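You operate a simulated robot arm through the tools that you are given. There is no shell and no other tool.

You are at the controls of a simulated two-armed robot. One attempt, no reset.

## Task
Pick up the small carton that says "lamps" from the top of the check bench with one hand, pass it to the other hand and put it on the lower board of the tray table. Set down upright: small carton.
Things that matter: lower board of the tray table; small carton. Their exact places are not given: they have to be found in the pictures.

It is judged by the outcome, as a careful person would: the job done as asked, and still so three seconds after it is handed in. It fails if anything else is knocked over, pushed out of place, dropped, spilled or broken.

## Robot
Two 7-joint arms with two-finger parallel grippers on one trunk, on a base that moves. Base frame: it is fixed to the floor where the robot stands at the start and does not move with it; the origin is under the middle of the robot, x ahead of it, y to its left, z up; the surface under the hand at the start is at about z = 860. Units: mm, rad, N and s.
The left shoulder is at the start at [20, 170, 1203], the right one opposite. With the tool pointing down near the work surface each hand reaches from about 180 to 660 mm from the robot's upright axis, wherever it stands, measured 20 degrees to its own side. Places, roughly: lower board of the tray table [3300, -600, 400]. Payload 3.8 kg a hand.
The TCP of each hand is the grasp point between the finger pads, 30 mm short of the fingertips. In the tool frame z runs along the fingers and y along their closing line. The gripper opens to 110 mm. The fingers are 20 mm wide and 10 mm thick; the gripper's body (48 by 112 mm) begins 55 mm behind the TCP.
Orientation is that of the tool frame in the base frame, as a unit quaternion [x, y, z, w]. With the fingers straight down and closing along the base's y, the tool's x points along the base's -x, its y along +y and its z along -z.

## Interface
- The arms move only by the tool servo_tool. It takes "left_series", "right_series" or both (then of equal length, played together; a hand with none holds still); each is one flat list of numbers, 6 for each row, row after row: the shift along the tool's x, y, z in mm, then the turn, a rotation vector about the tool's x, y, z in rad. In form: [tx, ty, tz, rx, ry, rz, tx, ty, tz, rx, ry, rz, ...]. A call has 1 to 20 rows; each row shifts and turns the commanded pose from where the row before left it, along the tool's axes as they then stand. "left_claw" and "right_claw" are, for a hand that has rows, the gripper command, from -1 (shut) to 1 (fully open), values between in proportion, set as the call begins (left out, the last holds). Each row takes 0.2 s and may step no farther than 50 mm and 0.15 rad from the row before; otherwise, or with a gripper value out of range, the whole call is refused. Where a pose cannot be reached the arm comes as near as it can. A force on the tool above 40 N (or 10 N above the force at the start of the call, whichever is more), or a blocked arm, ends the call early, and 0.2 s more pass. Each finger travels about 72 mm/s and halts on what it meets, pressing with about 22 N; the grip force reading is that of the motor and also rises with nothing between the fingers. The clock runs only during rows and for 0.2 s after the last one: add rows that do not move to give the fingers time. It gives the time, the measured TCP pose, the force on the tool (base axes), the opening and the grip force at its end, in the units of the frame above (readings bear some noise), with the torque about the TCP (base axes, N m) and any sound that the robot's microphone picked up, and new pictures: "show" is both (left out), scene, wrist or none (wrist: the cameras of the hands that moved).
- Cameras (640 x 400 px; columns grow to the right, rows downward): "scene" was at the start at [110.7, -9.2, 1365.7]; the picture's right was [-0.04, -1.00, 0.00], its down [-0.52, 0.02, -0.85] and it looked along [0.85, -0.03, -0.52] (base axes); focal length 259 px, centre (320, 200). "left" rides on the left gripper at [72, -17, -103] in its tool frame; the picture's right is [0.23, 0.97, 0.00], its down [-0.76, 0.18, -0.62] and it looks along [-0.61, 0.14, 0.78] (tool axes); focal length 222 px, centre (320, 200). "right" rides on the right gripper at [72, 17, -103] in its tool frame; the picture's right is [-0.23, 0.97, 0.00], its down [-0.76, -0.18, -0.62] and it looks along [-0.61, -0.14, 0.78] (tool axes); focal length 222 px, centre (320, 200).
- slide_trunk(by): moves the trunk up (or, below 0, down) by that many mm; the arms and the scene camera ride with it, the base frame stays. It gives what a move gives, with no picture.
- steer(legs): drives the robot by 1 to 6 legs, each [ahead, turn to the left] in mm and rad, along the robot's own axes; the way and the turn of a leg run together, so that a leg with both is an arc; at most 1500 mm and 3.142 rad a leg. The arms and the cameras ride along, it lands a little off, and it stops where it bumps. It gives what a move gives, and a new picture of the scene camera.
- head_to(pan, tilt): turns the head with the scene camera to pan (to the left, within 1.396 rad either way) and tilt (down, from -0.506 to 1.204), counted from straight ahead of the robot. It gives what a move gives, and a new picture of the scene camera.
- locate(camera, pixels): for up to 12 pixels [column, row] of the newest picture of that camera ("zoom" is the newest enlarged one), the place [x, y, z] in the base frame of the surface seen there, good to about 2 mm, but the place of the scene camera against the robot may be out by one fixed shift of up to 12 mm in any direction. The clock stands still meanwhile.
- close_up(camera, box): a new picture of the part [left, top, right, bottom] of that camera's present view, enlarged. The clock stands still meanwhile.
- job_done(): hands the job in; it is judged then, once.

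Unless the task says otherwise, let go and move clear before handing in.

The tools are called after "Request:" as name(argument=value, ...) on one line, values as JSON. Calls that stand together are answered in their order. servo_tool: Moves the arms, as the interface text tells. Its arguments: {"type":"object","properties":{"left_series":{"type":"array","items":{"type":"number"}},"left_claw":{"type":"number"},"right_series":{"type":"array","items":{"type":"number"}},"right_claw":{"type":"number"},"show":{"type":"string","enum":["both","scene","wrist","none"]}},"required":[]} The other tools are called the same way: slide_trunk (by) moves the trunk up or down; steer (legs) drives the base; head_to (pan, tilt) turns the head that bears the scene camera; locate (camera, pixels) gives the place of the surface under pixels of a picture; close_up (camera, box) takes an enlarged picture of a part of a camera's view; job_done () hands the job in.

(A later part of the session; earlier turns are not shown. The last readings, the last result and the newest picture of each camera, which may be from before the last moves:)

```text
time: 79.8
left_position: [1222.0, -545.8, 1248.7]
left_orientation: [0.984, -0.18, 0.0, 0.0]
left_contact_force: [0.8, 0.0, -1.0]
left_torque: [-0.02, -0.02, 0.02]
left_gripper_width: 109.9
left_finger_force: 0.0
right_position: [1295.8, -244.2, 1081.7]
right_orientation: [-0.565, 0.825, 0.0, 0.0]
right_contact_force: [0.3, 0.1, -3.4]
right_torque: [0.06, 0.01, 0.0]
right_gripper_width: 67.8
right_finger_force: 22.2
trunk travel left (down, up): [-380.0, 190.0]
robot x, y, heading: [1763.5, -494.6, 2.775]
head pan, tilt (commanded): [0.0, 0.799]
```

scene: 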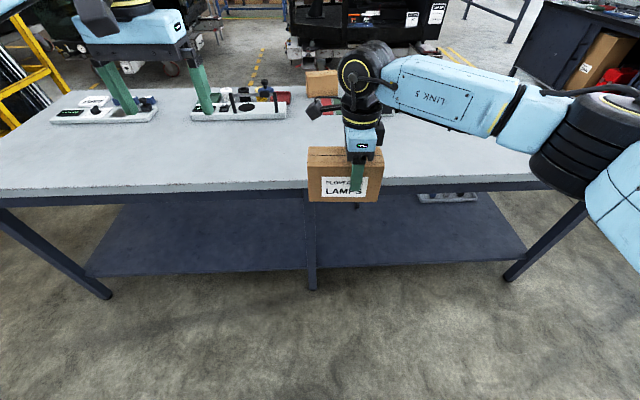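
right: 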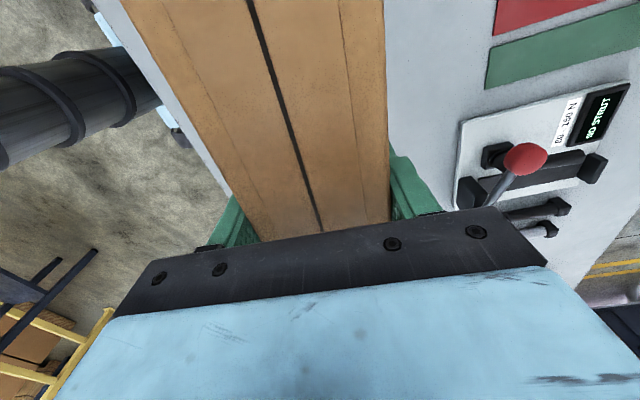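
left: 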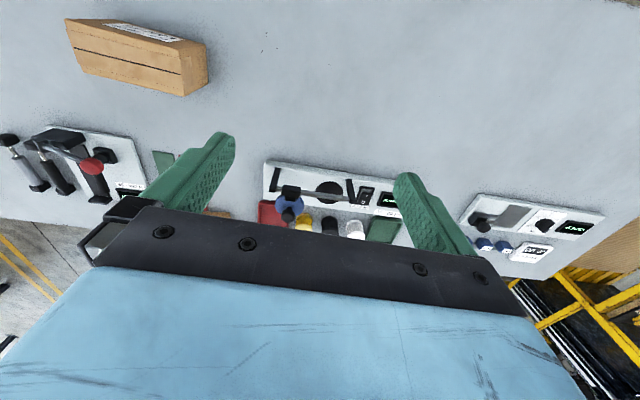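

I'm clear of the bench with the carton held. I'll turn round to face the tray table so I can study the lower board before choosing the hand-over angles.

Request:
steer(legs=[[0, -3.1]])

Request:
head_to(pan=0.1, tilt=0.6)

```text
time: 87.6
left_position: [2303.1, -456.4, 1247.1]
left_orientation: [0.185, 0.983, 0.0, 0.0]
left_contact_force: [-0.1, 0.3, 0.5]
left_torque: [0.02, 0.0, 0.0]
left_gripper_width: 110.1
left_finger_force: 0.0
right_position: [2227.1, -756.6, 1080.2]
right_orientation: [0.828, 0.56, 0.0, 0.0]
right_contact_force: [1.2, 0.8, -3.2]
right_torque: [-0.09, 0.0, 0.03]
right_gripper_width: 68.0
right_finger_force: 22.1
trunk travel left (down, up): [-380.0, 190.0]
robot x, y, heading: [1763.4, -498.6, -0.37]
head pan, tilt (commanded): [0.0, 0.799]
```

scene: 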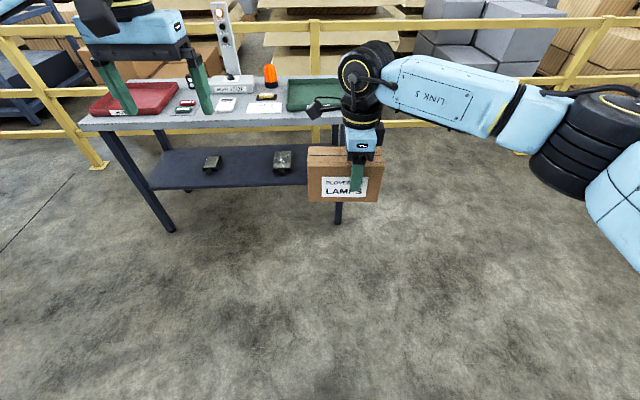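

```text
time: 88.3
left_position: [2302.7, -456.7, 1246.6]
left_orientation: [0.185, 0.983, 0.001, 0.0]
left_contact_force: [-1.0, 0.2, 0.8]
left_torque: [0.01, 0.01, 0.01]
left_gripper_width: 110.1
left_finger_force: 0.0
right_position: [2226.5, -756.2, 1080.3]
right_orientation: [0.828, 0.561, -0.001, 0.0]
right_contact_force: [-0.2, 0.7, -3.3]
right_torque: [-0.04, 0.04, 0.0]
right_gripper_width: 67.9
right_finger_force: 22.4
trunk travel left (down, up): [-380.0, 190.0]
robot x, y, heading: [1762.7, -497.1, -0.377]
head pan, tilt (commanded): [0.099, 0.6]
```

scene: 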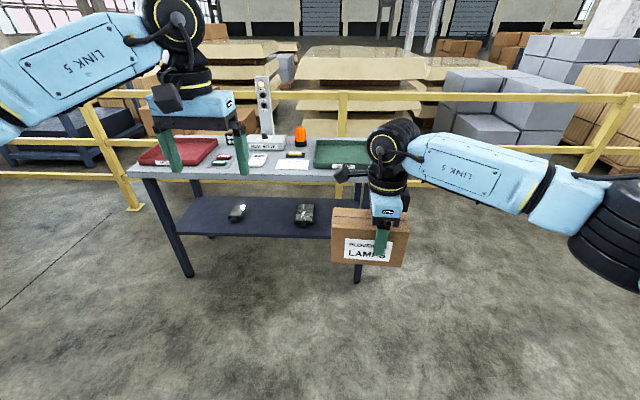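

The tray table is in view: the lower board runs from about (175,230) to (360,235) with two dark items at (237,213) and (304,212). I'll measure the table.

Request:
close_up(camera="scene", box=[120, 120, 380, 290])

Request:
locate(camera="scene", pixels=[[135, 168], [350, 180], [192, 196], [180, 233], [320, 198], [330, 235], [237, 213], [304, 212], [250, 233], [270, 215], [325, 215], [250, 200]])

```text
2.35 times, centred on (250, 205) of scene
```

zoom: 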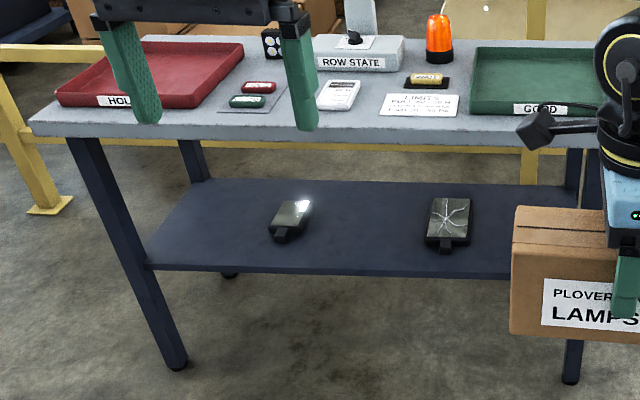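

```text
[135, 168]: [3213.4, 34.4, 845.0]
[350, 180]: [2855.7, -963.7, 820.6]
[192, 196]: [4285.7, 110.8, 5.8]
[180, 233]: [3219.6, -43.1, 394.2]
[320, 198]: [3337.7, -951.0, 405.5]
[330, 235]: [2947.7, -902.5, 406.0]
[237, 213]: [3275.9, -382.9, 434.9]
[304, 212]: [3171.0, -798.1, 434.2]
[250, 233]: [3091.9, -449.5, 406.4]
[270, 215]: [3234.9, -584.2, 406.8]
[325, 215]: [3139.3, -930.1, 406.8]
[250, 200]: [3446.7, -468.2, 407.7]
```

Request:
locate(camera="zoom", pixels=[[160, 262], [250, 266], [340, 270], [430, 273], [500, 275], [210, 186], [400, 186], [30, 115], [400, 135], [530, 140], [360, 230], [480, 230]])

Request:
locate(camera="zoom", pixels=[[268, 215], [310, 205], [300, 238], [278, 242], [428, 205], [470, 205], [465, 245], [425, 245], [445, 253], [70, 138], [90, 200], [570, 375]])

```text
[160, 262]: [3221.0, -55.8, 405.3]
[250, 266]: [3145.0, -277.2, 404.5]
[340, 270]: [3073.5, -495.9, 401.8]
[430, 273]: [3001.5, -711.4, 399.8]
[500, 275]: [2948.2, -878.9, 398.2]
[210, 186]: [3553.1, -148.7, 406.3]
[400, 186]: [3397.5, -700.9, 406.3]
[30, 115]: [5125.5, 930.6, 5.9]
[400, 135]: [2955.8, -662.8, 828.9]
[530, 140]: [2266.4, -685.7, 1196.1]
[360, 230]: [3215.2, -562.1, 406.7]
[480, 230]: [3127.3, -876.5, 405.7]
```

```text
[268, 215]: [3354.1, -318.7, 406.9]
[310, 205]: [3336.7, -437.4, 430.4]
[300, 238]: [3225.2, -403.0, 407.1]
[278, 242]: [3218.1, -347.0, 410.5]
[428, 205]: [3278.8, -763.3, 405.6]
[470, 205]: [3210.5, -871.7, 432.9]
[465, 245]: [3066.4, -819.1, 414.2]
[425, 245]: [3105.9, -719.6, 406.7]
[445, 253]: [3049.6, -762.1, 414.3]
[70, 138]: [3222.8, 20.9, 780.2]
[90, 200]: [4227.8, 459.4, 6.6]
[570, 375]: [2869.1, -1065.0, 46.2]
```

Table measured: top about z 845 (front edge n≈3013), lower board z≈406, free between the two items near (3163,-565). I'll now turn the right hand back so the carton points ahead of me, and pitch the left hand forward to about 40° below level for the hand-over.

Request:
servo_tool(right_series=[0, 0, 0, 0, 0, -0.1433, 0, 0, 0, 0, 0, -0.1433, 0, 0, 0, 0, 0, -0.1433, 0, 0, 0, 0, 0, -0.1433, 0, 0, 0, 0, 0, -0.1433, 0, 0, 0, 0, 0, -0.1433, 0, 0, 0, 0, 0, -0.1433, 0, 0, 0, 0, 0, -0.1433, 0, 0, 0, 0, 0, -0.1433, 0, 0, 0, 0, 0, -0.1433, 0, 0, 0, 0, 0, -0.1433, 0, 0, 0, 0, 0, 0], left_series=[0, 0, 0, 0, -0.0793, 0, 0, 0, 0, 0, -0.0793, 0, 0, 0, 0, 0, -0.0793, 0, 0, 0, 0, 0, -0.0793, 0, 0, 0, 0, 0, -0.0793, 0, 0, 0, 0, 0, -0.0793, 0, 0, 0, 0, 0, -0.0793, 0, 0, 0, 0, 0, -0.0793, 0, 0, 0, 0, 0, -0.0793, 0, 0, 0, 0, 0, -0.0793, 0, 0, 0, 0, 0, -0.0793, 0, 0, 0, 0, 0, 0, 0], show="both")

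```text
time: 90.9
left_position: [2301.7, -455.4, 1247.5]
left_orientation: [0.167, 0.891, -0.078, 0.415]
left_contact_force: [-0.1, 0.4, -0.1]
left_torque: [-0.01, -0.01, -0.01]
left_gripper_width: 110.1
left_finger_force: 0.0
right_position: [2227.1, -756.4, 1080.8]
right_orientation: [0.185, 0.983, 0.0, 0.0]
right_contact_force: [0.7, -0.3, -3.6]
right_torque: [-0.02, -0.1, -0.01]
right_gripper_width: 67.9
right_finger_force: 22.2
trunk travel left (down, up): [-380.0, 190.0]
robot x, y, heading: [1760.3, -497.5, -0.372]
head pan, tilt (commanded): [0.099, 0.6]
```

scene: 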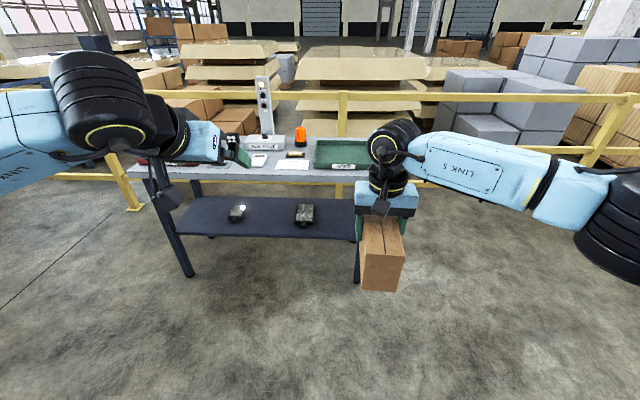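
right: 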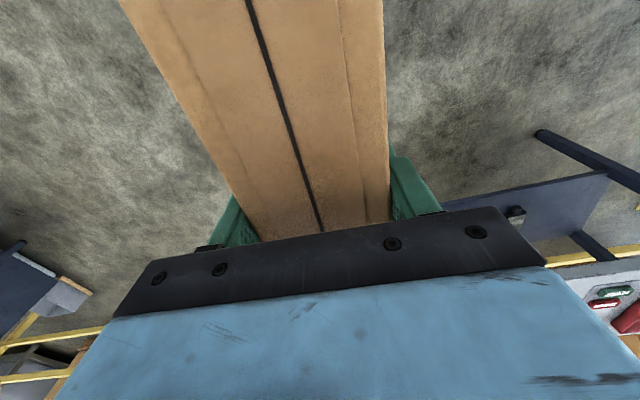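
left: 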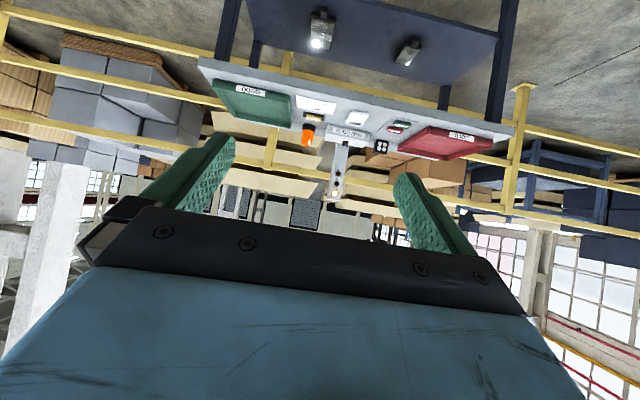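

Both orientations were reached. Before the hand-over I'll rehearse the left hand's low placing pose in free space: trunk down first.

Request:
slide_trunk(by=-340)

```text
time: 94.3
left_position: [2302.7, -456.4, 907.8]
left_orientation: [0.167, 0.891, -0.078, 0.416]
left_contact_force: [0.3, -0.8, 0.8]
left_torque: [0.0, -0.02, -0.01]
left_gripper_width: 110.0
left_finger_force: 0.0
right_position: [2226.6, -756.2, 740.6]
right_orientation: [0.187, 0.982, 0.0, 0.0]
right_contact_force: [0.0, 0.4, -3.9]
right_torque: [-0.05, -0.06, -0.03]
right_gripper_width: 67.9
right_finger_force: 21.7
trunk travel left (down, up): [-40.0, 530.0]
robot x, y, heading: [1760.3, -499.3, -0.373]
head pan, tilt (commanded): [0.099, 0.6]
```

Request:
servo_tool(left_series=[34.6, -3, 29, 0, 0, 0, 34.6, -3, 29, 0, 0, 0, 34.6, -3, 29, 0, 0, 0, 34.6, -3, 29, 0, 0, 0, 34.6, -3, 29, 0, 0, 0, 34.6, -3, 29, 0, 0, 0, 34.6, -3, 29, 0, 0, 0, 34.6, -3, 29, 0, 0, 0, 34.6, -3, 29, 0, 0, 0, 34.6, -3, 29, 0, 0, 0, 0, 0, 0, 0, 0, 0], show="both")

```text
time: 96.7
left_position: [2297.3, -464.2, 665.9]
left_orientation: [0.169, 0.891, -0.08, 0.413]
left_contact_force: [0.3, -0.8, -0.4]
left_torque: [-0.01, -0.03, -0.02]
left_gripper_width: 110.1
left_finger_force: 0.0
left hand out of reach, approached as far as the arm can: row 6, 7, 8, 9, 10
right_position: [2227.3, -757.3, 740.7]
right_orientation: [0.186, 0.983, 0.0, 0.0]
right_contact_force: [0.5, 0.0, -3.6]
right_torque: [-0.05, -0.07, 0.01]
right_gripper_width: 67.9
right_finger_force: 21.6
trunk travel left (down, up): [-40.0, 530.0]
robot x, y, heading: [1763.1, -498.1, -0.371]
head pan, tilt (commanded): [0.099, 0.6]
```

scene: 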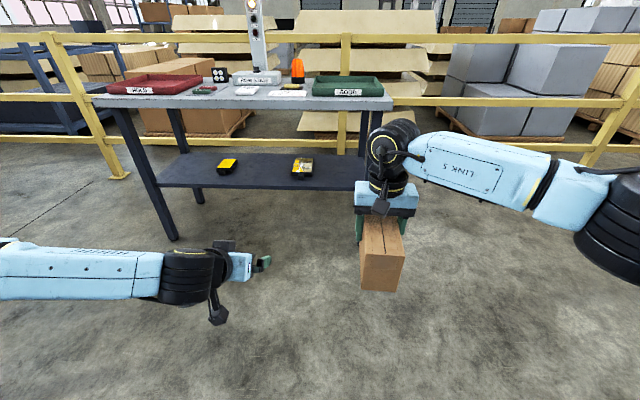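
left: 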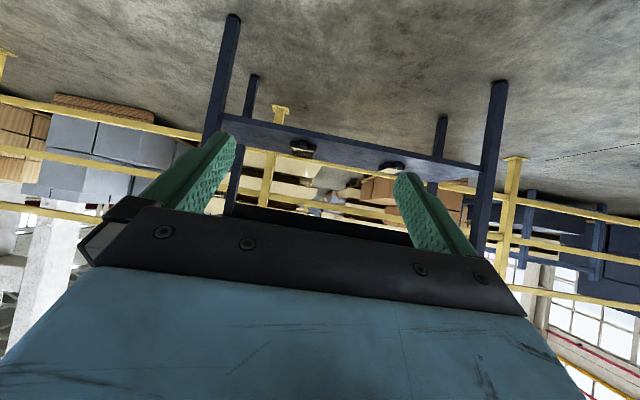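

The left hand could only get down to z≈666 at 40° tilt with the shoulder at 943, so that pose isn't low enough. I'll rehearse with a steeper tilt (about 60°) and keep lowering.

Request:
servo_tool(left_series=[0, 0, 0, 0, 0.1164, 0, 0, 0, 0, 0, 0.1164, 0, 0, 0, 0, 0, 0.1164, 0, 20, 0, 34.6, 0, 0, 0, 20, 0, 34.6, 0, 0, 0, 20, 0, 34.6, 0, 0, 0, 20, 0, 34.6, 0, 0, 0, 20, 0, 34.6, 0, 0, 0, 20, 0, 34.6, 0, 0, 0], show="scene")

```text
time: 98.7
left_position: [2294.2, -469.5, 425.6]
left_orientation: [0.177, 0.95, -0.048, 0.253]
left_contact_force: [0.9, -0.4, 0.2]
left_torque: [0.02, 0.0, 0.02]
left_gripper_width: 109.9
left_finger_force: 0.0
right_position: [2225.1, -756.8, 740.4]
right_orientation: [0.186, 0.983, 0.0, 0.0]
right_contact_force: [0.3, 0.3, -3.4]
right_torque: [-0.06, -0.06, -0.02]
right_gripper_width: 67.9
right_finger_force: 22.3
trunk travel left (down, up): [-40.0, 530.0]
robot x, y, heading: [1764.5, -496.4, -0.374]
head pan, tilt (commanded): [0.099, 0.6]
```

scene: 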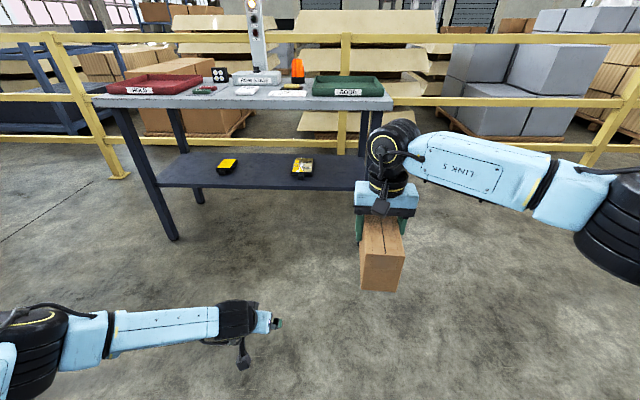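

At 60° tilt the left hand got down to z≈426, lower than the about 455 needed. I'll check how high the wrist and forearm stand in that pose, for clearance under the table top.

Request:
locate(camera="scene", pixels=[[238, 303], [165, 312], [115, 315], [35, 312], [60, 345], [270, 320], [245, 355], [215, 325]])

```text
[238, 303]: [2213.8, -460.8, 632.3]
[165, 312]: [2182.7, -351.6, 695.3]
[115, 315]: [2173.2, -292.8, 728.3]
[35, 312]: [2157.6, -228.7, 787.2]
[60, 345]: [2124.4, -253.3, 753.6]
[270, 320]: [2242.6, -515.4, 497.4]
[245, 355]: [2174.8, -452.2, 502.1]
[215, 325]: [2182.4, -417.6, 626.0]
```

At 60° the wrist top sits near z≈632, well below the table top's underside. I'd prefer about 50° for hand-over clearance, so I'll test whether 50° is reachable at z≈455 with the trunk at its lowest.

Request:
slide_trunk(by=-38)

Request:
servo_tool(left_series=[-17, 0, -29.4, 0, 0, 0, -17, 0, -29.4, 0, 0, 0, 0, 0, 0, 0, -0.0873, 0, 0, 0, 0, 0, -0.0873, 0, 0, 0, 0, 0, 0, 0], show="scene")

```text
time: 99.5
left_position: [2293.7, -469.9, 387.4]
left_orientation: [0.178, 0.949, -0.049, 0.254]
left_contact_force: [1.3, -0.1, -0.6]
left_torque: [0.0, 0.0, 0.03]
left_gripper_width: 110.2
left_finger_force: 0.0
right_position: [2226.0, -758.3, 701.6]
right_orientation: [0.186, 0.983, 0.001, 0.0]
right_contact_force: [-0.9, 0.0, -4.2]
right_torque: [-0.04, -0.08, 0.01]
right_gripper_width: 68.0
right_finger_force: 21.9
trunk travel left (down, up): [-2.0, 568.0]
robot x, y, heading: [1761.0, -496.8, -0.373]
head pan, tilt (commanded): [0.099, 0.6]
```

```text
time: 100.7
left_position: [2293.1, -477.4, 454.3]
left_orientation: [0.177, 0.933, -0.062, 0.307]
left_contact_force: [-0.4, 0.2, -0.5]
left_torque: [-0.02, 0.0, 0.0]
left_gripper_width: 110.0
left_finger_force: 0.0
left hand out of reach, approached as far as the arm can: row 4
right_position: [2226.8, -757.4, 702.2]
right_orientation: [0.186, 0.983, 0.001, 0.0]
right_contact_force: [0.1, 0.2, -3.3]
right_torque: [-0.01, -0.05, -0.04]
right_gripper_width: 67.8
right_finger_force: 22.1
trunk travel left (down, up): [-2.0, 568.0]
robot x, y, heading: [1760.4, -498.3, -0.372]
head pan, tilt (commanded): [0.099, 0.6]
```

scene: 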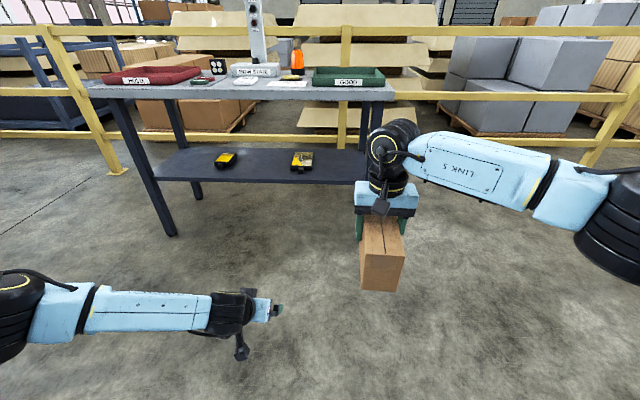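

Around 55° tilt is the shallowest reachable at z≈455, so I'll use 56° for grip and placing. Now I'll raise the left hand to hand-over height and set that tilt.

Request:
servo_tool(left_series=[0, 0, 0, 0, 0.0436, 0, -21.4, 0, -31.8, 0, 0, 0, -21.4, 0, -31.8, 0, 0, 0, -21.4, 0, -31.8, 0, 0, 0, -21.4, 0, -31.8, 0, 0, 0, -21.4, 0, -31.8, 0, 0, 0, -21.4, 0, -31.8, 0, 0, 0, 0, 0, 0, 0, 0, 0], show="none")

Request:
servo_tool(right_series=[-11, 24, 0, 0, 0, 0, -11, 24, 0, 0, 0, 0, -11, 24, 0, 0, 0, 0, -11, 24, 0, 0, 0, 0, 0, 25, 0, 0, 0, 0, 0, 0, 0, 0, 0, 0], show="both")

```text
time: 102.5
left_position: [2292.6, -472.5, 684.5]
left_orientation: [0.178, 0.94, -0.057, 0.286]
left_contact_force: [0.7, 0.3, 0.1]
left_torque: [0.02, 0.0, 0.0]
left_gripper_width: 109.9
left_finger_force: 0.0
right_position: [2226.3, -757.7, 702.8]
right_orientation: [0.186, 0.983, 0.001, 0.0]
right_contact_force: [-0.8, 0.0, -3.3]
right_torque: [-0.04, -0.07, -0.03]
right_gripper_width: 68.2
right_finger_force: 22.2
trunk travel left (down, up): [-2.0, 568.0]
robot x, y, heading: [1761.4, -497.1, -0.369]
head pan, tilt (commanded): [0.099, 0.6]
```

```text
time: 103.9
left_position: [2292.6, -472.8, 685.8]
left_orientation: [0.178, 0.939, -0.058, 0.287]
left_contact_force: [0.3, 0.3, -0.4]
left_torque: [-0.03, 0.01, 0.01]
left_gripper_width: 109.9
left_finger_force: 0.1
right_position: [2312.5, -659.0, 702.1]
right_orientation: [0.185, 0.983, 0.0, 0.001]
right_contact_force: [0.6, -0.4, -3.0]
right_torque: [-0.03, -0.09, 0.0]
right_gripper_width: 67.8
right_finger_force: 22.3
trunk travel left (down, up): [-2.0, 568.0]
robot x, y, heading: [1761.3, -494.4, -0.372]
head pan, tilt (commanded): [0.099, 0.6]
```

scene: 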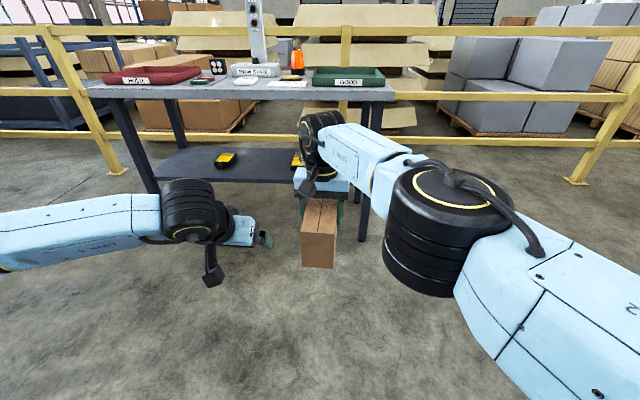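
right: 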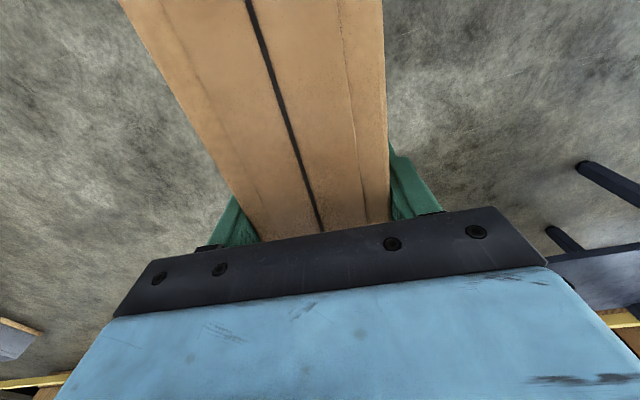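

The right hand holds the carton at about 573 ahead, 49 left; the right elbow (around (450,235)) has swung inward. I'll measure where its forearm and elbow are before bringing the left hand in behind the carton.

Request:
locate(camera="scene", pixels=[[395, 220], [440, 180], [400, 270], [375, 165], [345, 155], [440, 280], [500, 270], [320, 130], [305, 265], [333, 265], [308, 200], [335, 200]])

```text
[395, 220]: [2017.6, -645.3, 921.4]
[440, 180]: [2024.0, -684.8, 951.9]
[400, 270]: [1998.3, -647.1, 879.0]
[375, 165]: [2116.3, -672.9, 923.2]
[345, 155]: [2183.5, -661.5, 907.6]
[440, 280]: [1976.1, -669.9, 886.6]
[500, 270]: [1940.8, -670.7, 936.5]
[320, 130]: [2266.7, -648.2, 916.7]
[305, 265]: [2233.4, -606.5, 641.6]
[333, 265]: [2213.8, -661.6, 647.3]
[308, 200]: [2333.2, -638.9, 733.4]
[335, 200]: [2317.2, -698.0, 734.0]
```

The right forearm comes too close to where the left wrist would go. I'll shift the carton back toward the right so the right elbow swings out of the way.

Request:
servo_tool(right_series=[6, -22, 0, 0, 0, 0, 6, -22, 0, 0, 0, 0, 6, -22, 0, 0, 0, 0, 5, -20, 0, 0, 0, 0, 0, 0, 0, 0, 0, 0], show="scene")

```text
time: 105.1
left_position: [2292.4, -472.7, 684.1]
left_orientation: [0.179, 0.94, -0.058, 0.286]
left_contact_force: [0.1, -0.2, 0.3]
left_torque: [0.01, 0.02, 0.0]
left_gripper_width: 110.2
left_finger_force: 0.1
right_position: [2258.4, -731.0, 702.4]
right_orientation: [0.186, 0.983, 0.0, 0.0]
right_contact_force: [0.6, 0.0, -3.1]
right_torque: [-0.01, -0.06, 0.02]
right_gripper_width: 67.9
right_finger_force: 21.8
trunk travel left (down, up): [-2.0, 568.0]
robot x, y, heading: [1765.0, -499.4, -0.372]
head pan, tilt (commanded): [0.099, 0.6]
```

scene: 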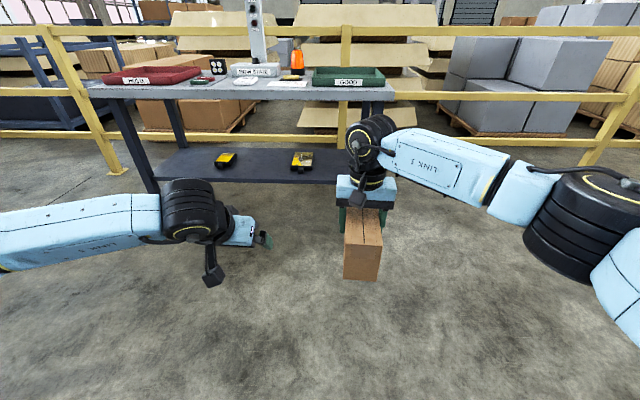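

The right elbow is now well out to the right. I'll bring the left hand back and then across to line up behind the carton.

Request:
servo_tool(left_series=[32.3, 0, -21.8, 0, 0, 0, 32.3, 0, -21.8, 0, 0, 0, 32.3, 0, -21.8, 0, 0, 0, 0, -42, 0, 0, 0, 0, 0, -42, 0, 0, 0, 0, 0, -42, 0, 0, 0, 0, 0, -42, 0, 0, 0, 0, 0, -42, 0, 0, 0, 0, 0, -40, 0, 0, 0, 0, 0, 0, 0, 0, 0, 0], left_claw=1, show="both")

```text
time: 107.3
left_position: [2089.4, -663.9, 687.5]
left_orientation: [0.178, 0.94, -0.058, 0.286]
left_contact_force: [-0.2, -0.8, 0.1]
left_torque: [0.02, 0.02, 0.0]
left_gripper_width: 110.0
left_finger_force: 0.2
right_position: [2258.9, -731.9, 701.3]
right_orientation: [0.187, 0.982, -0.001, 0.0]
right_contact_force: [0.3, -0.5, -3.8]
right_torque: [0.0, -0.08, 0.0]
right_gripper_width: 67.7
right_finger_force: 22.3
trunk travel left (down, up): [-2.0, 568.0]
robot x, y, heading: [1762.6, -498.0, -0.373]
head pan, tilt (commanded): [0.099, 0.6]
```

scene: 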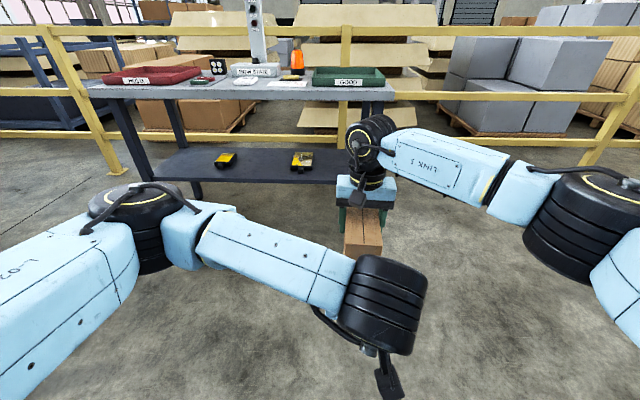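
left: 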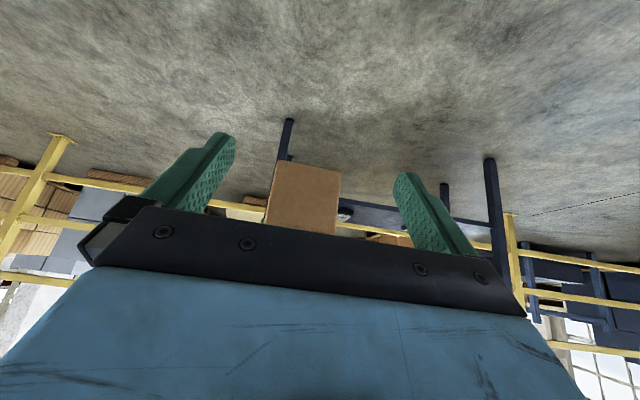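

The left camera shows the carton's back end at (270–340, 165–235) between the open fingers. I'll locate its edges in that camera to line up exactly.

Request:
close_up(camera="left", box=[230, 120, 390, 240])

Request:
locate(camera="left", pixels=[[278, 165], [335, 175], [272, 200], [336, 205], [305, 190], [305, 215], [307, 168], [268, 218]])

```text
3.33 times, centred on (310, 180) of left
```

zoom: 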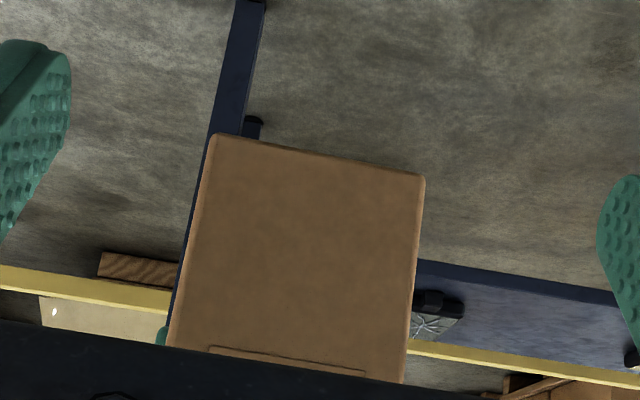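

```text
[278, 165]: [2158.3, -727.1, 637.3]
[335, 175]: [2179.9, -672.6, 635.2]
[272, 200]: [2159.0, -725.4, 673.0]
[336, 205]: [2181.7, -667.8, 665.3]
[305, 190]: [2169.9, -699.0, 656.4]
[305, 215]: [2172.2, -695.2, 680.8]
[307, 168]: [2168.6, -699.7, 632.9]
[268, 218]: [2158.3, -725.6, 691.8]
```

The carton's back face is square to me at 452 mm ahead, centred within about 2 mm of the left hand, bottom at z≈631. I'll move the left hand forward most of the way, then check.

Request:
servo_tool(left_series=[-13, -0.4, 9.6, 0, 0, 0, -13, -0.4, 9.6, 0, 0, 0, -13, -0.4, 9.6, 0, 0, 0, -13, -0.4, 9.6, 0, 0, 0, 0, 0, 0, 0, 0, 0], show="both")

```text
time: 108.5
left_position: [2151.1, -690.7, 683.7]
left_orientation: [0.178, 0.94, -0.057, 0.286]
left_contact_force: [0.4, 0.6, -0.4]
left_torque: [-0.04, 0.0, 0.05]
left_gripper_width: 110.0
left_finger_force: 0.0
right_position: [2258.8, -731.5, 703.7]
right_orientation: [0.187, 0.982, 0.0, 0.0]
right_contact_force: [-0.8, -0.5, -3.2]
right_torque: [-0.01, -0.07, 0.03]
right_gripper_width: 68.1
right_finger_force: 22.1
trunk travel left (down, up): [-2.0, 568.0]
robot x, y, heading: [1762.7, -498.5, -0.374]
head pan, tilt (commanded): [0.099, 0.6]
```

scene: 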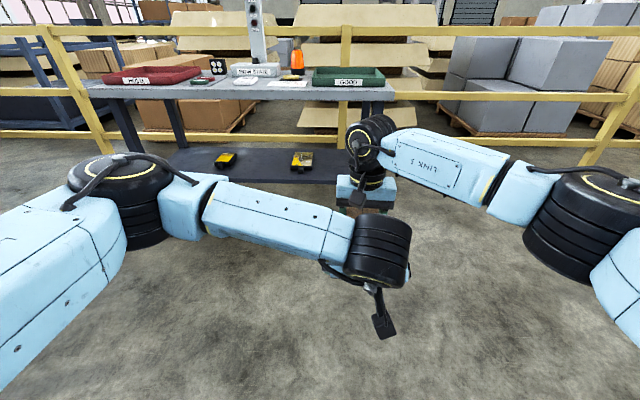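
left: 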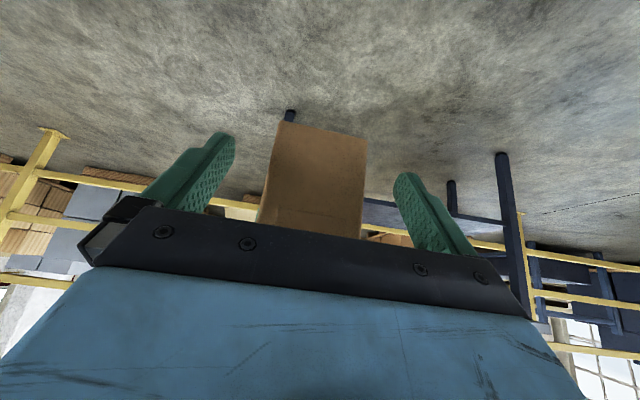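

The hand has slid in evenly: the carton sits centred between the fingers. About 30 mm remain; I'll check the gap between the left wrist (380,218) and the right hand's camera (357,195).

Request:
close_up(camera="scene", box=[310, 110, 430, 290])

Request:
locate(camera="scene", pixels=[[357, 190], [357, 198], [350, 203], [366, 200], [380, 216], [360, 218], [395, 220], [350, 225], [345, 185], [380, 185]])

```text
2.22 times, centred on (370, 200) of scene
```

zoom: 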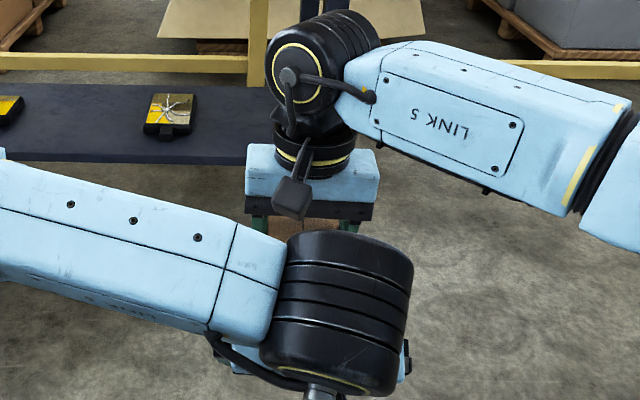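

```text
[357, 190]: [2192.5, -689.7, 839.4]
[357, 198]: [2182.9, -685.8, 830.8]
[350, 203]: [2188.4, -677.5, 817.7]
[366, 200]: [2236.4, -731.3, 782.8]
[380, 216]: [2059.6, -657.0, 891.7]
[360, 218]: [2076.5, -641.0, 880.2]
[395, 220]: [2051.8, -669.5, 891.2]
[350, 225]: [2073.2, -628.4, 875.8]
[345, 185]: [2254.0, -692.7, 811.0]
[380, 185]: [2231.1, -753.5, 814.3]
```

The right camera's rear edge is about 80 mm ahead of the left wrist housing, so there is room for the last 30 mm. Moving in slowly.

Request:
servo_tool(left_series=[-8.3, 0, 5.6, 0, 0, 0, -8.3, 0, 5.6, 0, 0, 0, -8.3, 0, 5.6, 0, 0, 0, 0, 0, 0, 0, 0, 0], show="both")

```text
time: 109.5
left_position: [2179.6, -700.0, 685.7]
left_orientation: [0.178, 0.94, -0.057, 0.287]
left_contact_force: [-0.6, 0.0, -0.1]
left_torque: [0.0, -0.02, 0.01]
left_gripper_width: 110.0
left_finger_force: 0.1
right_position: [2258.6, -730.2, 702.7]
right_orientation: [0.186, 0.982, 0.001, 0.0]
right_contact_force: [0.4, 0.8, -3.6]
right_torque: [-0.05, -0.06, 0.01]
right_gripper_width: 68.1
right_finger_force: 22.0
trunk travel left (down, up): [-2.0, 568.0]
robot x, y, heading: [1761.2, -497.7, -0.373]
head pan, tilt (commanded): [0.099, 0.6]
```

scene: 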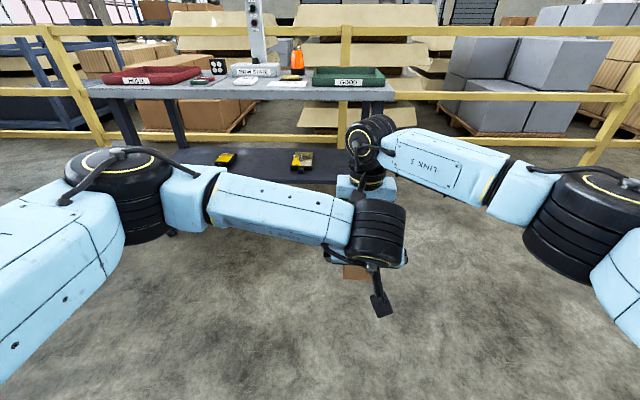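
left: 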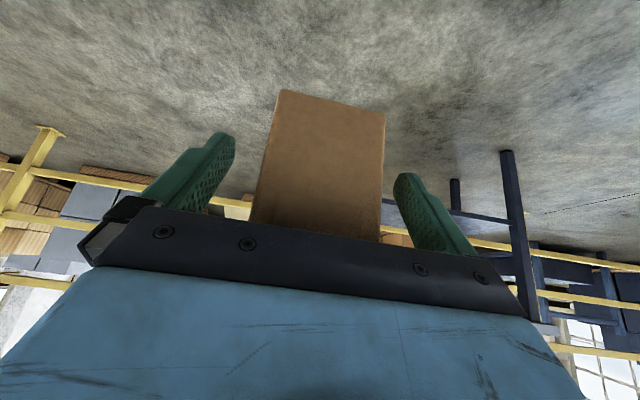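

The left fingers now straddle the rear of the carton with no contact force. I'll close the left gripper while the right still holds.

Request:
servo_tool(left_series=[0, 0, 0, 0, 0, 0, 0, 0, 0, 0, 0, 0, 0, 0, 0, 0, 0, 0, 0, 0, 0, 0, 0, 0, 0, 0, 0, 0, 0, 0], left_claw=-1, show="both")

```text
time: 110.7
left_position: [2180.0, -700.4, 685.7]
left_orientation: [0.178, 0.94, -0.057, 0.287]
left_contact_force: [0.0, -0.4, -0.1]
left_torque: [0.73, -0.32, 0.27]
left_gripper_width: 68.1
left_finger_force: 21.6
right_position: [2258.1, -732.1, 702.3]
right_orientation: [0.187, 0.982, 0.0, 0.0]
right_contact_force: [-0.4, -0.5, -2.6]
right_torque: [-0.73, 0.27, -0.26]
right_gripper_width: 67.9
right_finger_force: 22.3
trunk travel left (down, up): [-2.0, 568.0]
robot x, y, heading: [1764.7, -496.8, -0.377]
head pan, tilt (commanded): [0.099, 0.6]
```

scene: 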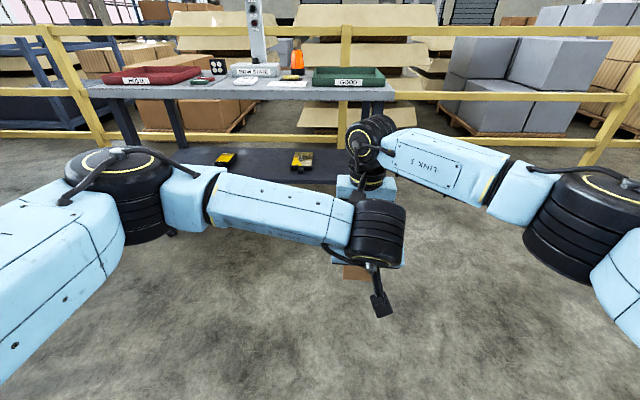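
left: 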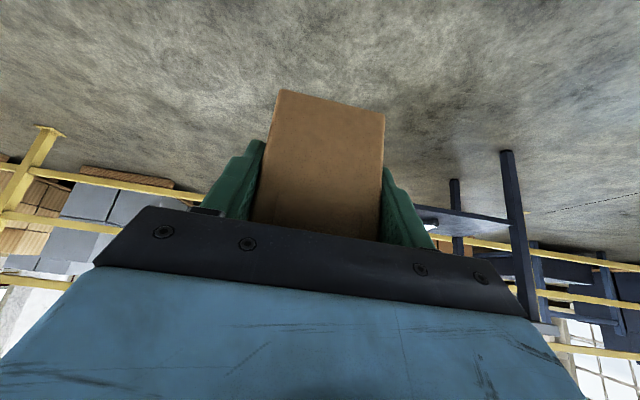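

The left hand holds the carton too (68.1 mm, 21.6 N). I'll open the right gripper and watch whether the carton stays put.

Request:
servo_tool(right_series=[0, 0, 0, 0, 0, 0, 0, 0, 0, 0, 0, 0, 0, 0, 0, 0, 0, 0, 0, 0, 0, 0, 0, 0], right_claw=0.4, show="both")

```text
time: 111.7
left_position: [2179.2, -699.2, 684.5]
left_orientation: [0.179, 0.939, -0.058, 0.287]
left_contact_force: [-0.4, 0.4, -0.4]
left_torque: [0.07, 0.19, 0.0]
left_gripper_width: 68.0
left_finger_force: 21.5
right_position: [2259.3, -731.3, 702.4]
right_orientation: [0.187, 0.982, -0.001, 0.0]
right_contact_force: [0.7, 0.3, -0.7]
right_torque: [-0.02, -0.03, 0.01]
right_gripper_width: 77.1
right_finger_force: 0.0
trunk travel left (down, up): [-2.0, 568.0]
robot x, y, heading: [1762.8, -497.4, -0.372]
head pan, tilt (commanded): [0.099, 0.6]
```

scene: 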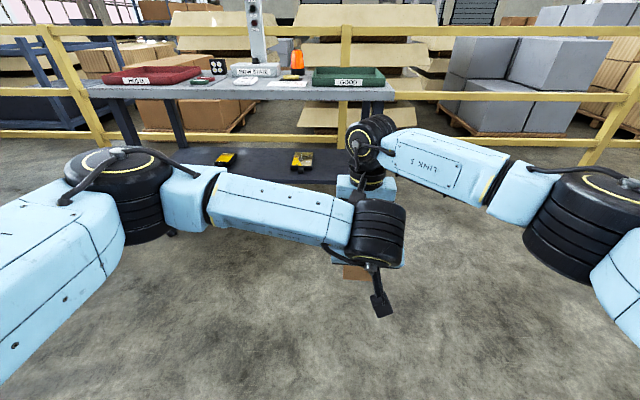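
right: 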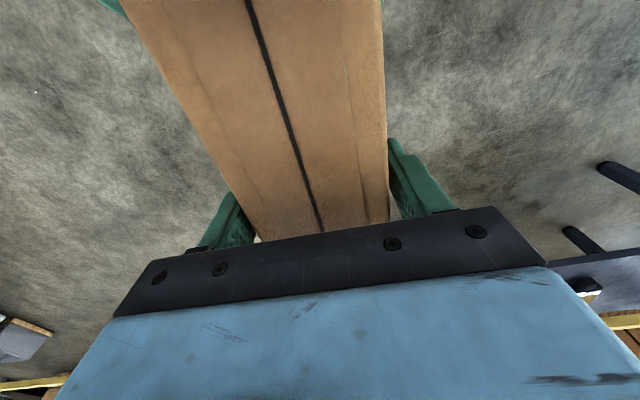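

The left hand carries the carton alone and its position hasn't changed; the right fingers are clear at 77 mm. I'll open the right fully and lift it straight up away.

Request:
servo_tool(right_series=[0, 0, 0, 0, 0, 0, 0, 0, 0, 0, 0, 0, 0, 0, -15, 0, 0, 0, 0, 0, -25, 0, 0, 0, 0, 0, -35, 0, 0, 0, 0, 0, -40, 0, 0, 0, 0, 0, -40, 0, 0, 0, 0, 0, 0, 0, 0, 0], right_claw=1, show="both")

```text
time: 113.5
left_position: [2178.3, -700.9, 684.5]
left_orientation: [0.178, 0.94, -0.057, 0.287]
left_contact_force: [-1.0, 0.2, 0.2]
left_torque: [0.07, 0.18, -0.03]
left_gripper_width: 67.9
left_finger_force: 22.2
right_position: [2258.8, -729.5, 858.1]
right_orientation: [0.185, 0.983, 0.0, 0.0]
right_contact_force: [0.8, 0.5, -0.1]
right_torque: [-0.01, 0.0, -0.02]
right_gripper_width: 110.1
right_finger_force: 0.1
trunk travel left (down, up): [-2.0, 568.0]
robot x, y, heading: [1762.8, -498.3, -0.37]
head pan, tilt (commanded): [0.099, 0.6]
```

scene: 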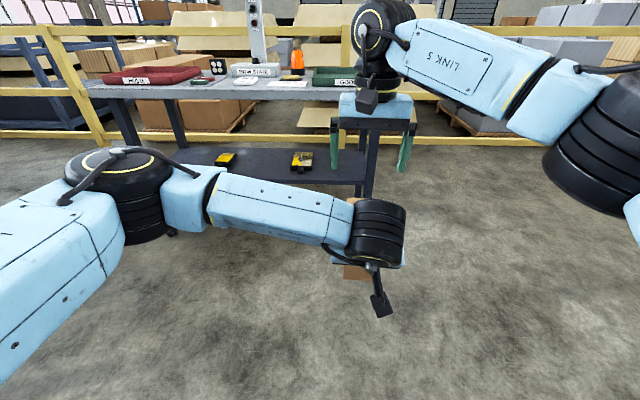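
right: 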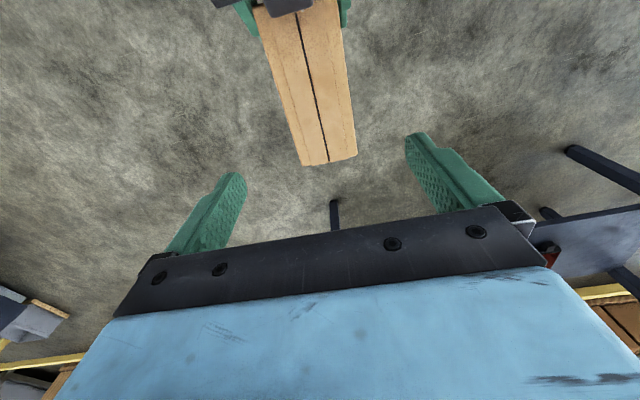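

The hand-over worked: the right camera shows the carton held by the left fingers. I'll check that its top is still level, using the right wrist camera.

Request:
locate(camera="right", pixels=[[307, 155], [345, 150], [328, 152], [290, 90], [335, 85], [275, 40], [325, 35], [270, 20], [320, 110], [297, 20], [330, 160], [303, 163]])

```text
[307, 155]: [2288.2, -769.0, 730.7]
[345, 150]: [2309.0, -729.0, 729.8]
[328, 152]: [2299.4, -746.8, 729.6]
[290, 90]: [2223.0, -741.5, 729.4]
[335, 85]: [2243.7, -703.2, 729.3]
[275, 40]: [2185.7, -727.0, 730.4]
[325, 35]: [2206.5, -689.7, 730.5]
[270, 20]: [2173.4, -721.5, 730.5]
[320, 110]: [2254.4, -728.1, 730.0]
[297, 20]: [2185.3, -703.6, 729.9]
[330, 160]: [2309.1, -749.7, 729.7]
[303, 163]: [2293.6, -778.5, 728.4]
```

The carton's top is level at z≈730 and it's 150 mm long, held about 10 mm in from its rear end, with its base 54 mm below the left TCP. I'll pull the right hand back and to the right, well clear of the table's later position.

Request:
servo_tool(right_series=[20, -30, -20, 0, 0, 0, 28, -30, -12, 0, 0, 0, 28, -30, -8, 0, 0, 0, 28, -30, -8, 0, 0, 0, 28, -30, 0, 0, 0, 0, 28, -30, 0, 0, 0, 0, 28, -30, 0, 0, 0, 0, 28, -20, 0, 0, 0, 0, 0, 0, 0, 0, 0, 0], show="scene")

```text
time: 115.5
left_position: [2180.1, -699.7, 685.4]
left_orientation: [0.178, 0.939, -0.057, 0.287]
left_contact_force: [-0.4, 0.4, 1.0]
left_torque: [0.06, 0.22, 0.0]
left_gripper_width: 68.1
left_finger_force: 22.2
right_position: [1972.4, -865.0, 905.8]
right_orientation: [0.186, 0.983, 0.001, 0.001]
right_contact_force: [-0.4, -0.4, 1.4]
right_torque: [-0.02, 0.01, 0.0]
right_gripper_width: 109.8
right_finger_force: 0.0
trunk travel left (down, up): [-2.0, 568.0]
robot x, y, heading: [1762.3, -496.4, -0.378]
head pan, tilt (commanded): [0.099, 0.6]
```

scene: 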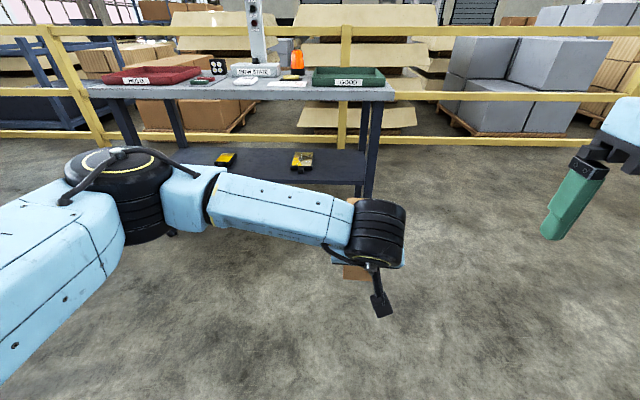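

The right hand is out of the way. Now I'll move the left hand with the carton to its more natural side and down to carry height (carton base about 430), gently, raising the right a bit more meanwhile.

Request:
servo_tool(left_series=[0, 30, 0, 0, 0, 0, 0, 31, 0, 0, 0, 0, 0, 31, 0, 0, 0, 0, 0, 31, 0, 0, 0, 0, 0, 31, 0, 0, 0, 0, 0, 31, 0, 0, 0, 0, 0, 31, 0, 0, 0, 0, 15.6, 0, 23.1, 0, 0, 0, 15.6, 0, 23.1, 0, 0, 0, 15.6, 0, 23.1, 0, 0, 0, 15.6, 0, 23.1, 0, 0, 0, 15.6, 0, 23.1, 0, 0, 0, 15.6, 0, 23.1, 0, 0, 0, 15.6, 0, 23.1, 0, 0, 0, 0, 0, 0, 0, 0, 0], right_series=[3, 0, -7, 0, 0, 0, 3, 0, -7, 0, 0, 0, 3, 0, -7, 0, 0, 0, 3, 0, -7, 0, 0, 0, 3, 0, -7, 0, 0, 0, 3, 0, -7, 0, 0, 0, 3, 0, -7, 0, 0, 0, 3, 0, -7, 0, 0, 0, 3, 0, -7, 0, 0, 0, 3, 0, -7, 0, 0, 0, 3, 0, -7, 0, 0, 0, 3, 0, -7, 0, 0, 0, 3, 0, -7, 0, 0, 0, 3, 0, -7, 0, 0, 0, 0, 0, 0, 0, 0, 0], show="both")

```text
time: 118.7
left_position: [2259.9, -502.1, 488.5]
left_orientation: [0.178, 0.94, -0.058, 0.286]
left_contact_force: [-0.6, 1.4, -0.4]
left_torque: [0.06, 0.23, 0.02]
left_gripper_width: 68.0
left_finger_force: 21.7
right_position: [1936.3, -852.7, 1002.3]
right_orientation: [0.187, 0.982, 0.0, 0.0]
right_contact_force: [0.0, 0.3, -0.2]
right_torque: [-0.01, 0.0, 0.01]
right_gripper_width: 110.1
right_finger_force: 0.1
trunk travel left (down, up): [-2.0, 568.0]
robot x, y, heading: [1765.4, -496.0, -0.372]
head pan, tilt (commanded): [0.099, 0.6]
```

scene: 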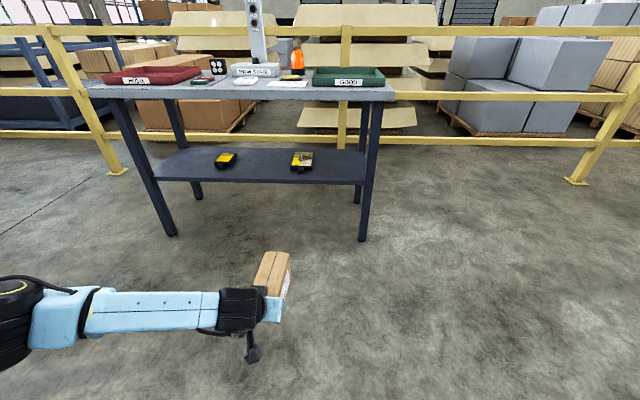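
right: 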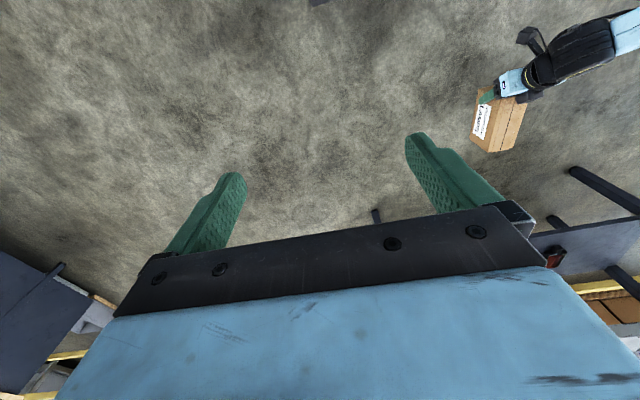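
left: 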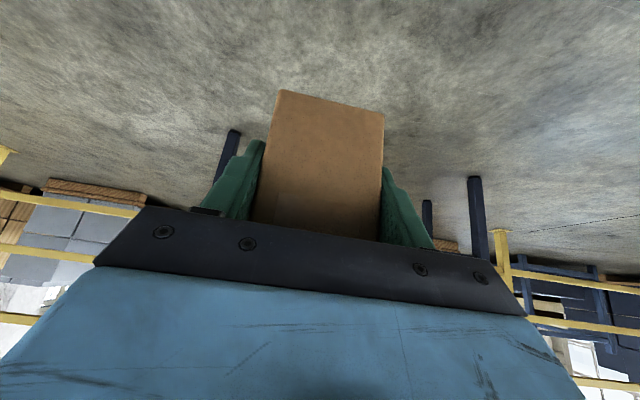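

The carton is carried steadily at 463 ahead and 175 left (grip 22 N). I'll drive sideways-forward to line up with the free spot between the two items, stopping about 0.4 m short and square to the table.

Request:
steer(legs=[[0, 0.518], [448, 0], [0, -0.466]])

```text
time: 124.2
left_position: [2713.1, -412.3, 488.4]
left_orientation: [0.156, 0.944, -0.051, 0.288]
left_contact_force: [0.4, 0.3, -0.9]
left_torque: [0.08, 0.21, 0.02]
left_gripper_width: 67.9
left_finger_force: 22.2
right_position: [2405.2, -778.9, 1001.9]
right_orientation: [0.163, 0.987, 0.0, 0.001]
right_contact_force: [-0.7, 0.4, -0.6]
right_torque: [0.0, 0.01, -0.01]
right_gripper_width: 110.0
right_finger_force: 0.0
trunk travel left (down, up): [-2.0, 568.0]
robot x, y, heading: [2216.2, -434.7, -0.322]
head pan, tilt (commanded): [0.099, 0.6]
```

scene: 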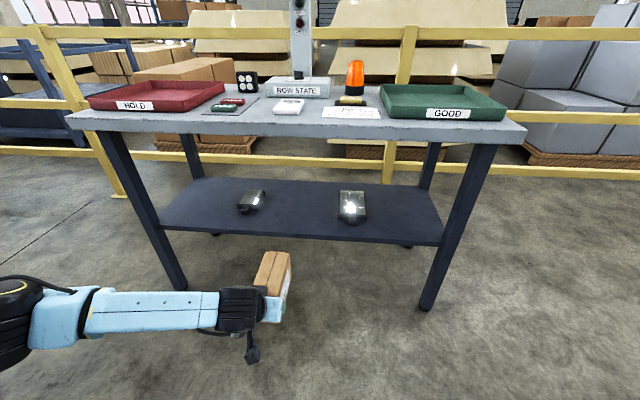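

I'm lined up, square to the table. I'll re-measure the lower board's edge, the items and the table top from here.

Request:
close_up(camera="scene", box=[140, 90, 460, 290])

Request:
locate(camera="scene", pixels=[[170, 223], [220, 229], [290, 234], [340, 238], [400, 242], [260, 200], [240, 210], [342, 200], [345, 222], [300, 210], [290, 134], [290, 142]])

```text
2.00 times, centred on (300, 190) of scene
```

zoom: 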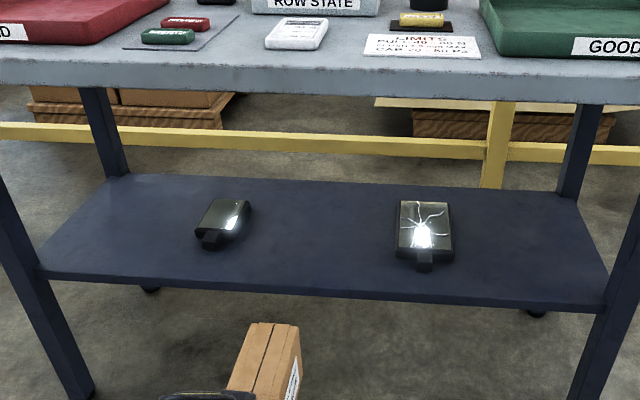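

```text
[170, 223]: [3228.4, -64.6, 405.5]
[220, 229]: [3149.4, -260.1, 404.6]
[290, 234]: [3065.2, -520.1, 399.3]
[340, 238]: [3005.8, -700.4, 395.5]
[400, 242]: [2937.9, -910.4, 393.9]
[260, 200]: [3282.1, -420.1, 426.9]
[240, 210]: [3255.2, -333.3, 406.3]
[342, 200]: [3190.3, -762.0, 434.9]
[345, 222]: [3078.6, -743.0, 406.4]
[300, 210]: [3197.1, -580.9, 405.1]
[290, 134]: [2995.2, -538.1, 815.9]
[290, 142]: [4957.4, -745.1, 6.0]
```

The board edge agrees (front edge n≈3073). Before driving in, I'll check how far forward my left elbow and forearm stick out relative to the table top's edge.

Request:
locate(camera="scene", pixels=[[15, 280], [35, 288], [40, 305], [25, 310], [70, 295], [95, 292], [150, 293], [210, 293], [240, 290], [262, 290], [270, 258], [285, 262]])

```text
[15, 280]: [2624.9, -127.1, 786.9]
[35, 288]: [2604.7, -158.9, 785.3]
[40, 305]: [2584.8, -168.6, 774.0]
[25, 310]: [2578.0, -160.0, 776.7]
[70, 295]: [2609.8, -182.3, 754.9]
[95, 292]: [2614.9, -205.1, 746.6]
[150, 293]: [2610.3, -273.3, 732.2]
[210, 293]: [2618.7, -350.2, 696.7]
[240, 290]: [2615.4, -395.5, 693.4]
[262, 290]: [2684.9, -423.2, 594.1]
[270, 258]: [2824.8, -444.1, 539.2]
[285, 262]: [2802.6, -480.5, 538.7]
```

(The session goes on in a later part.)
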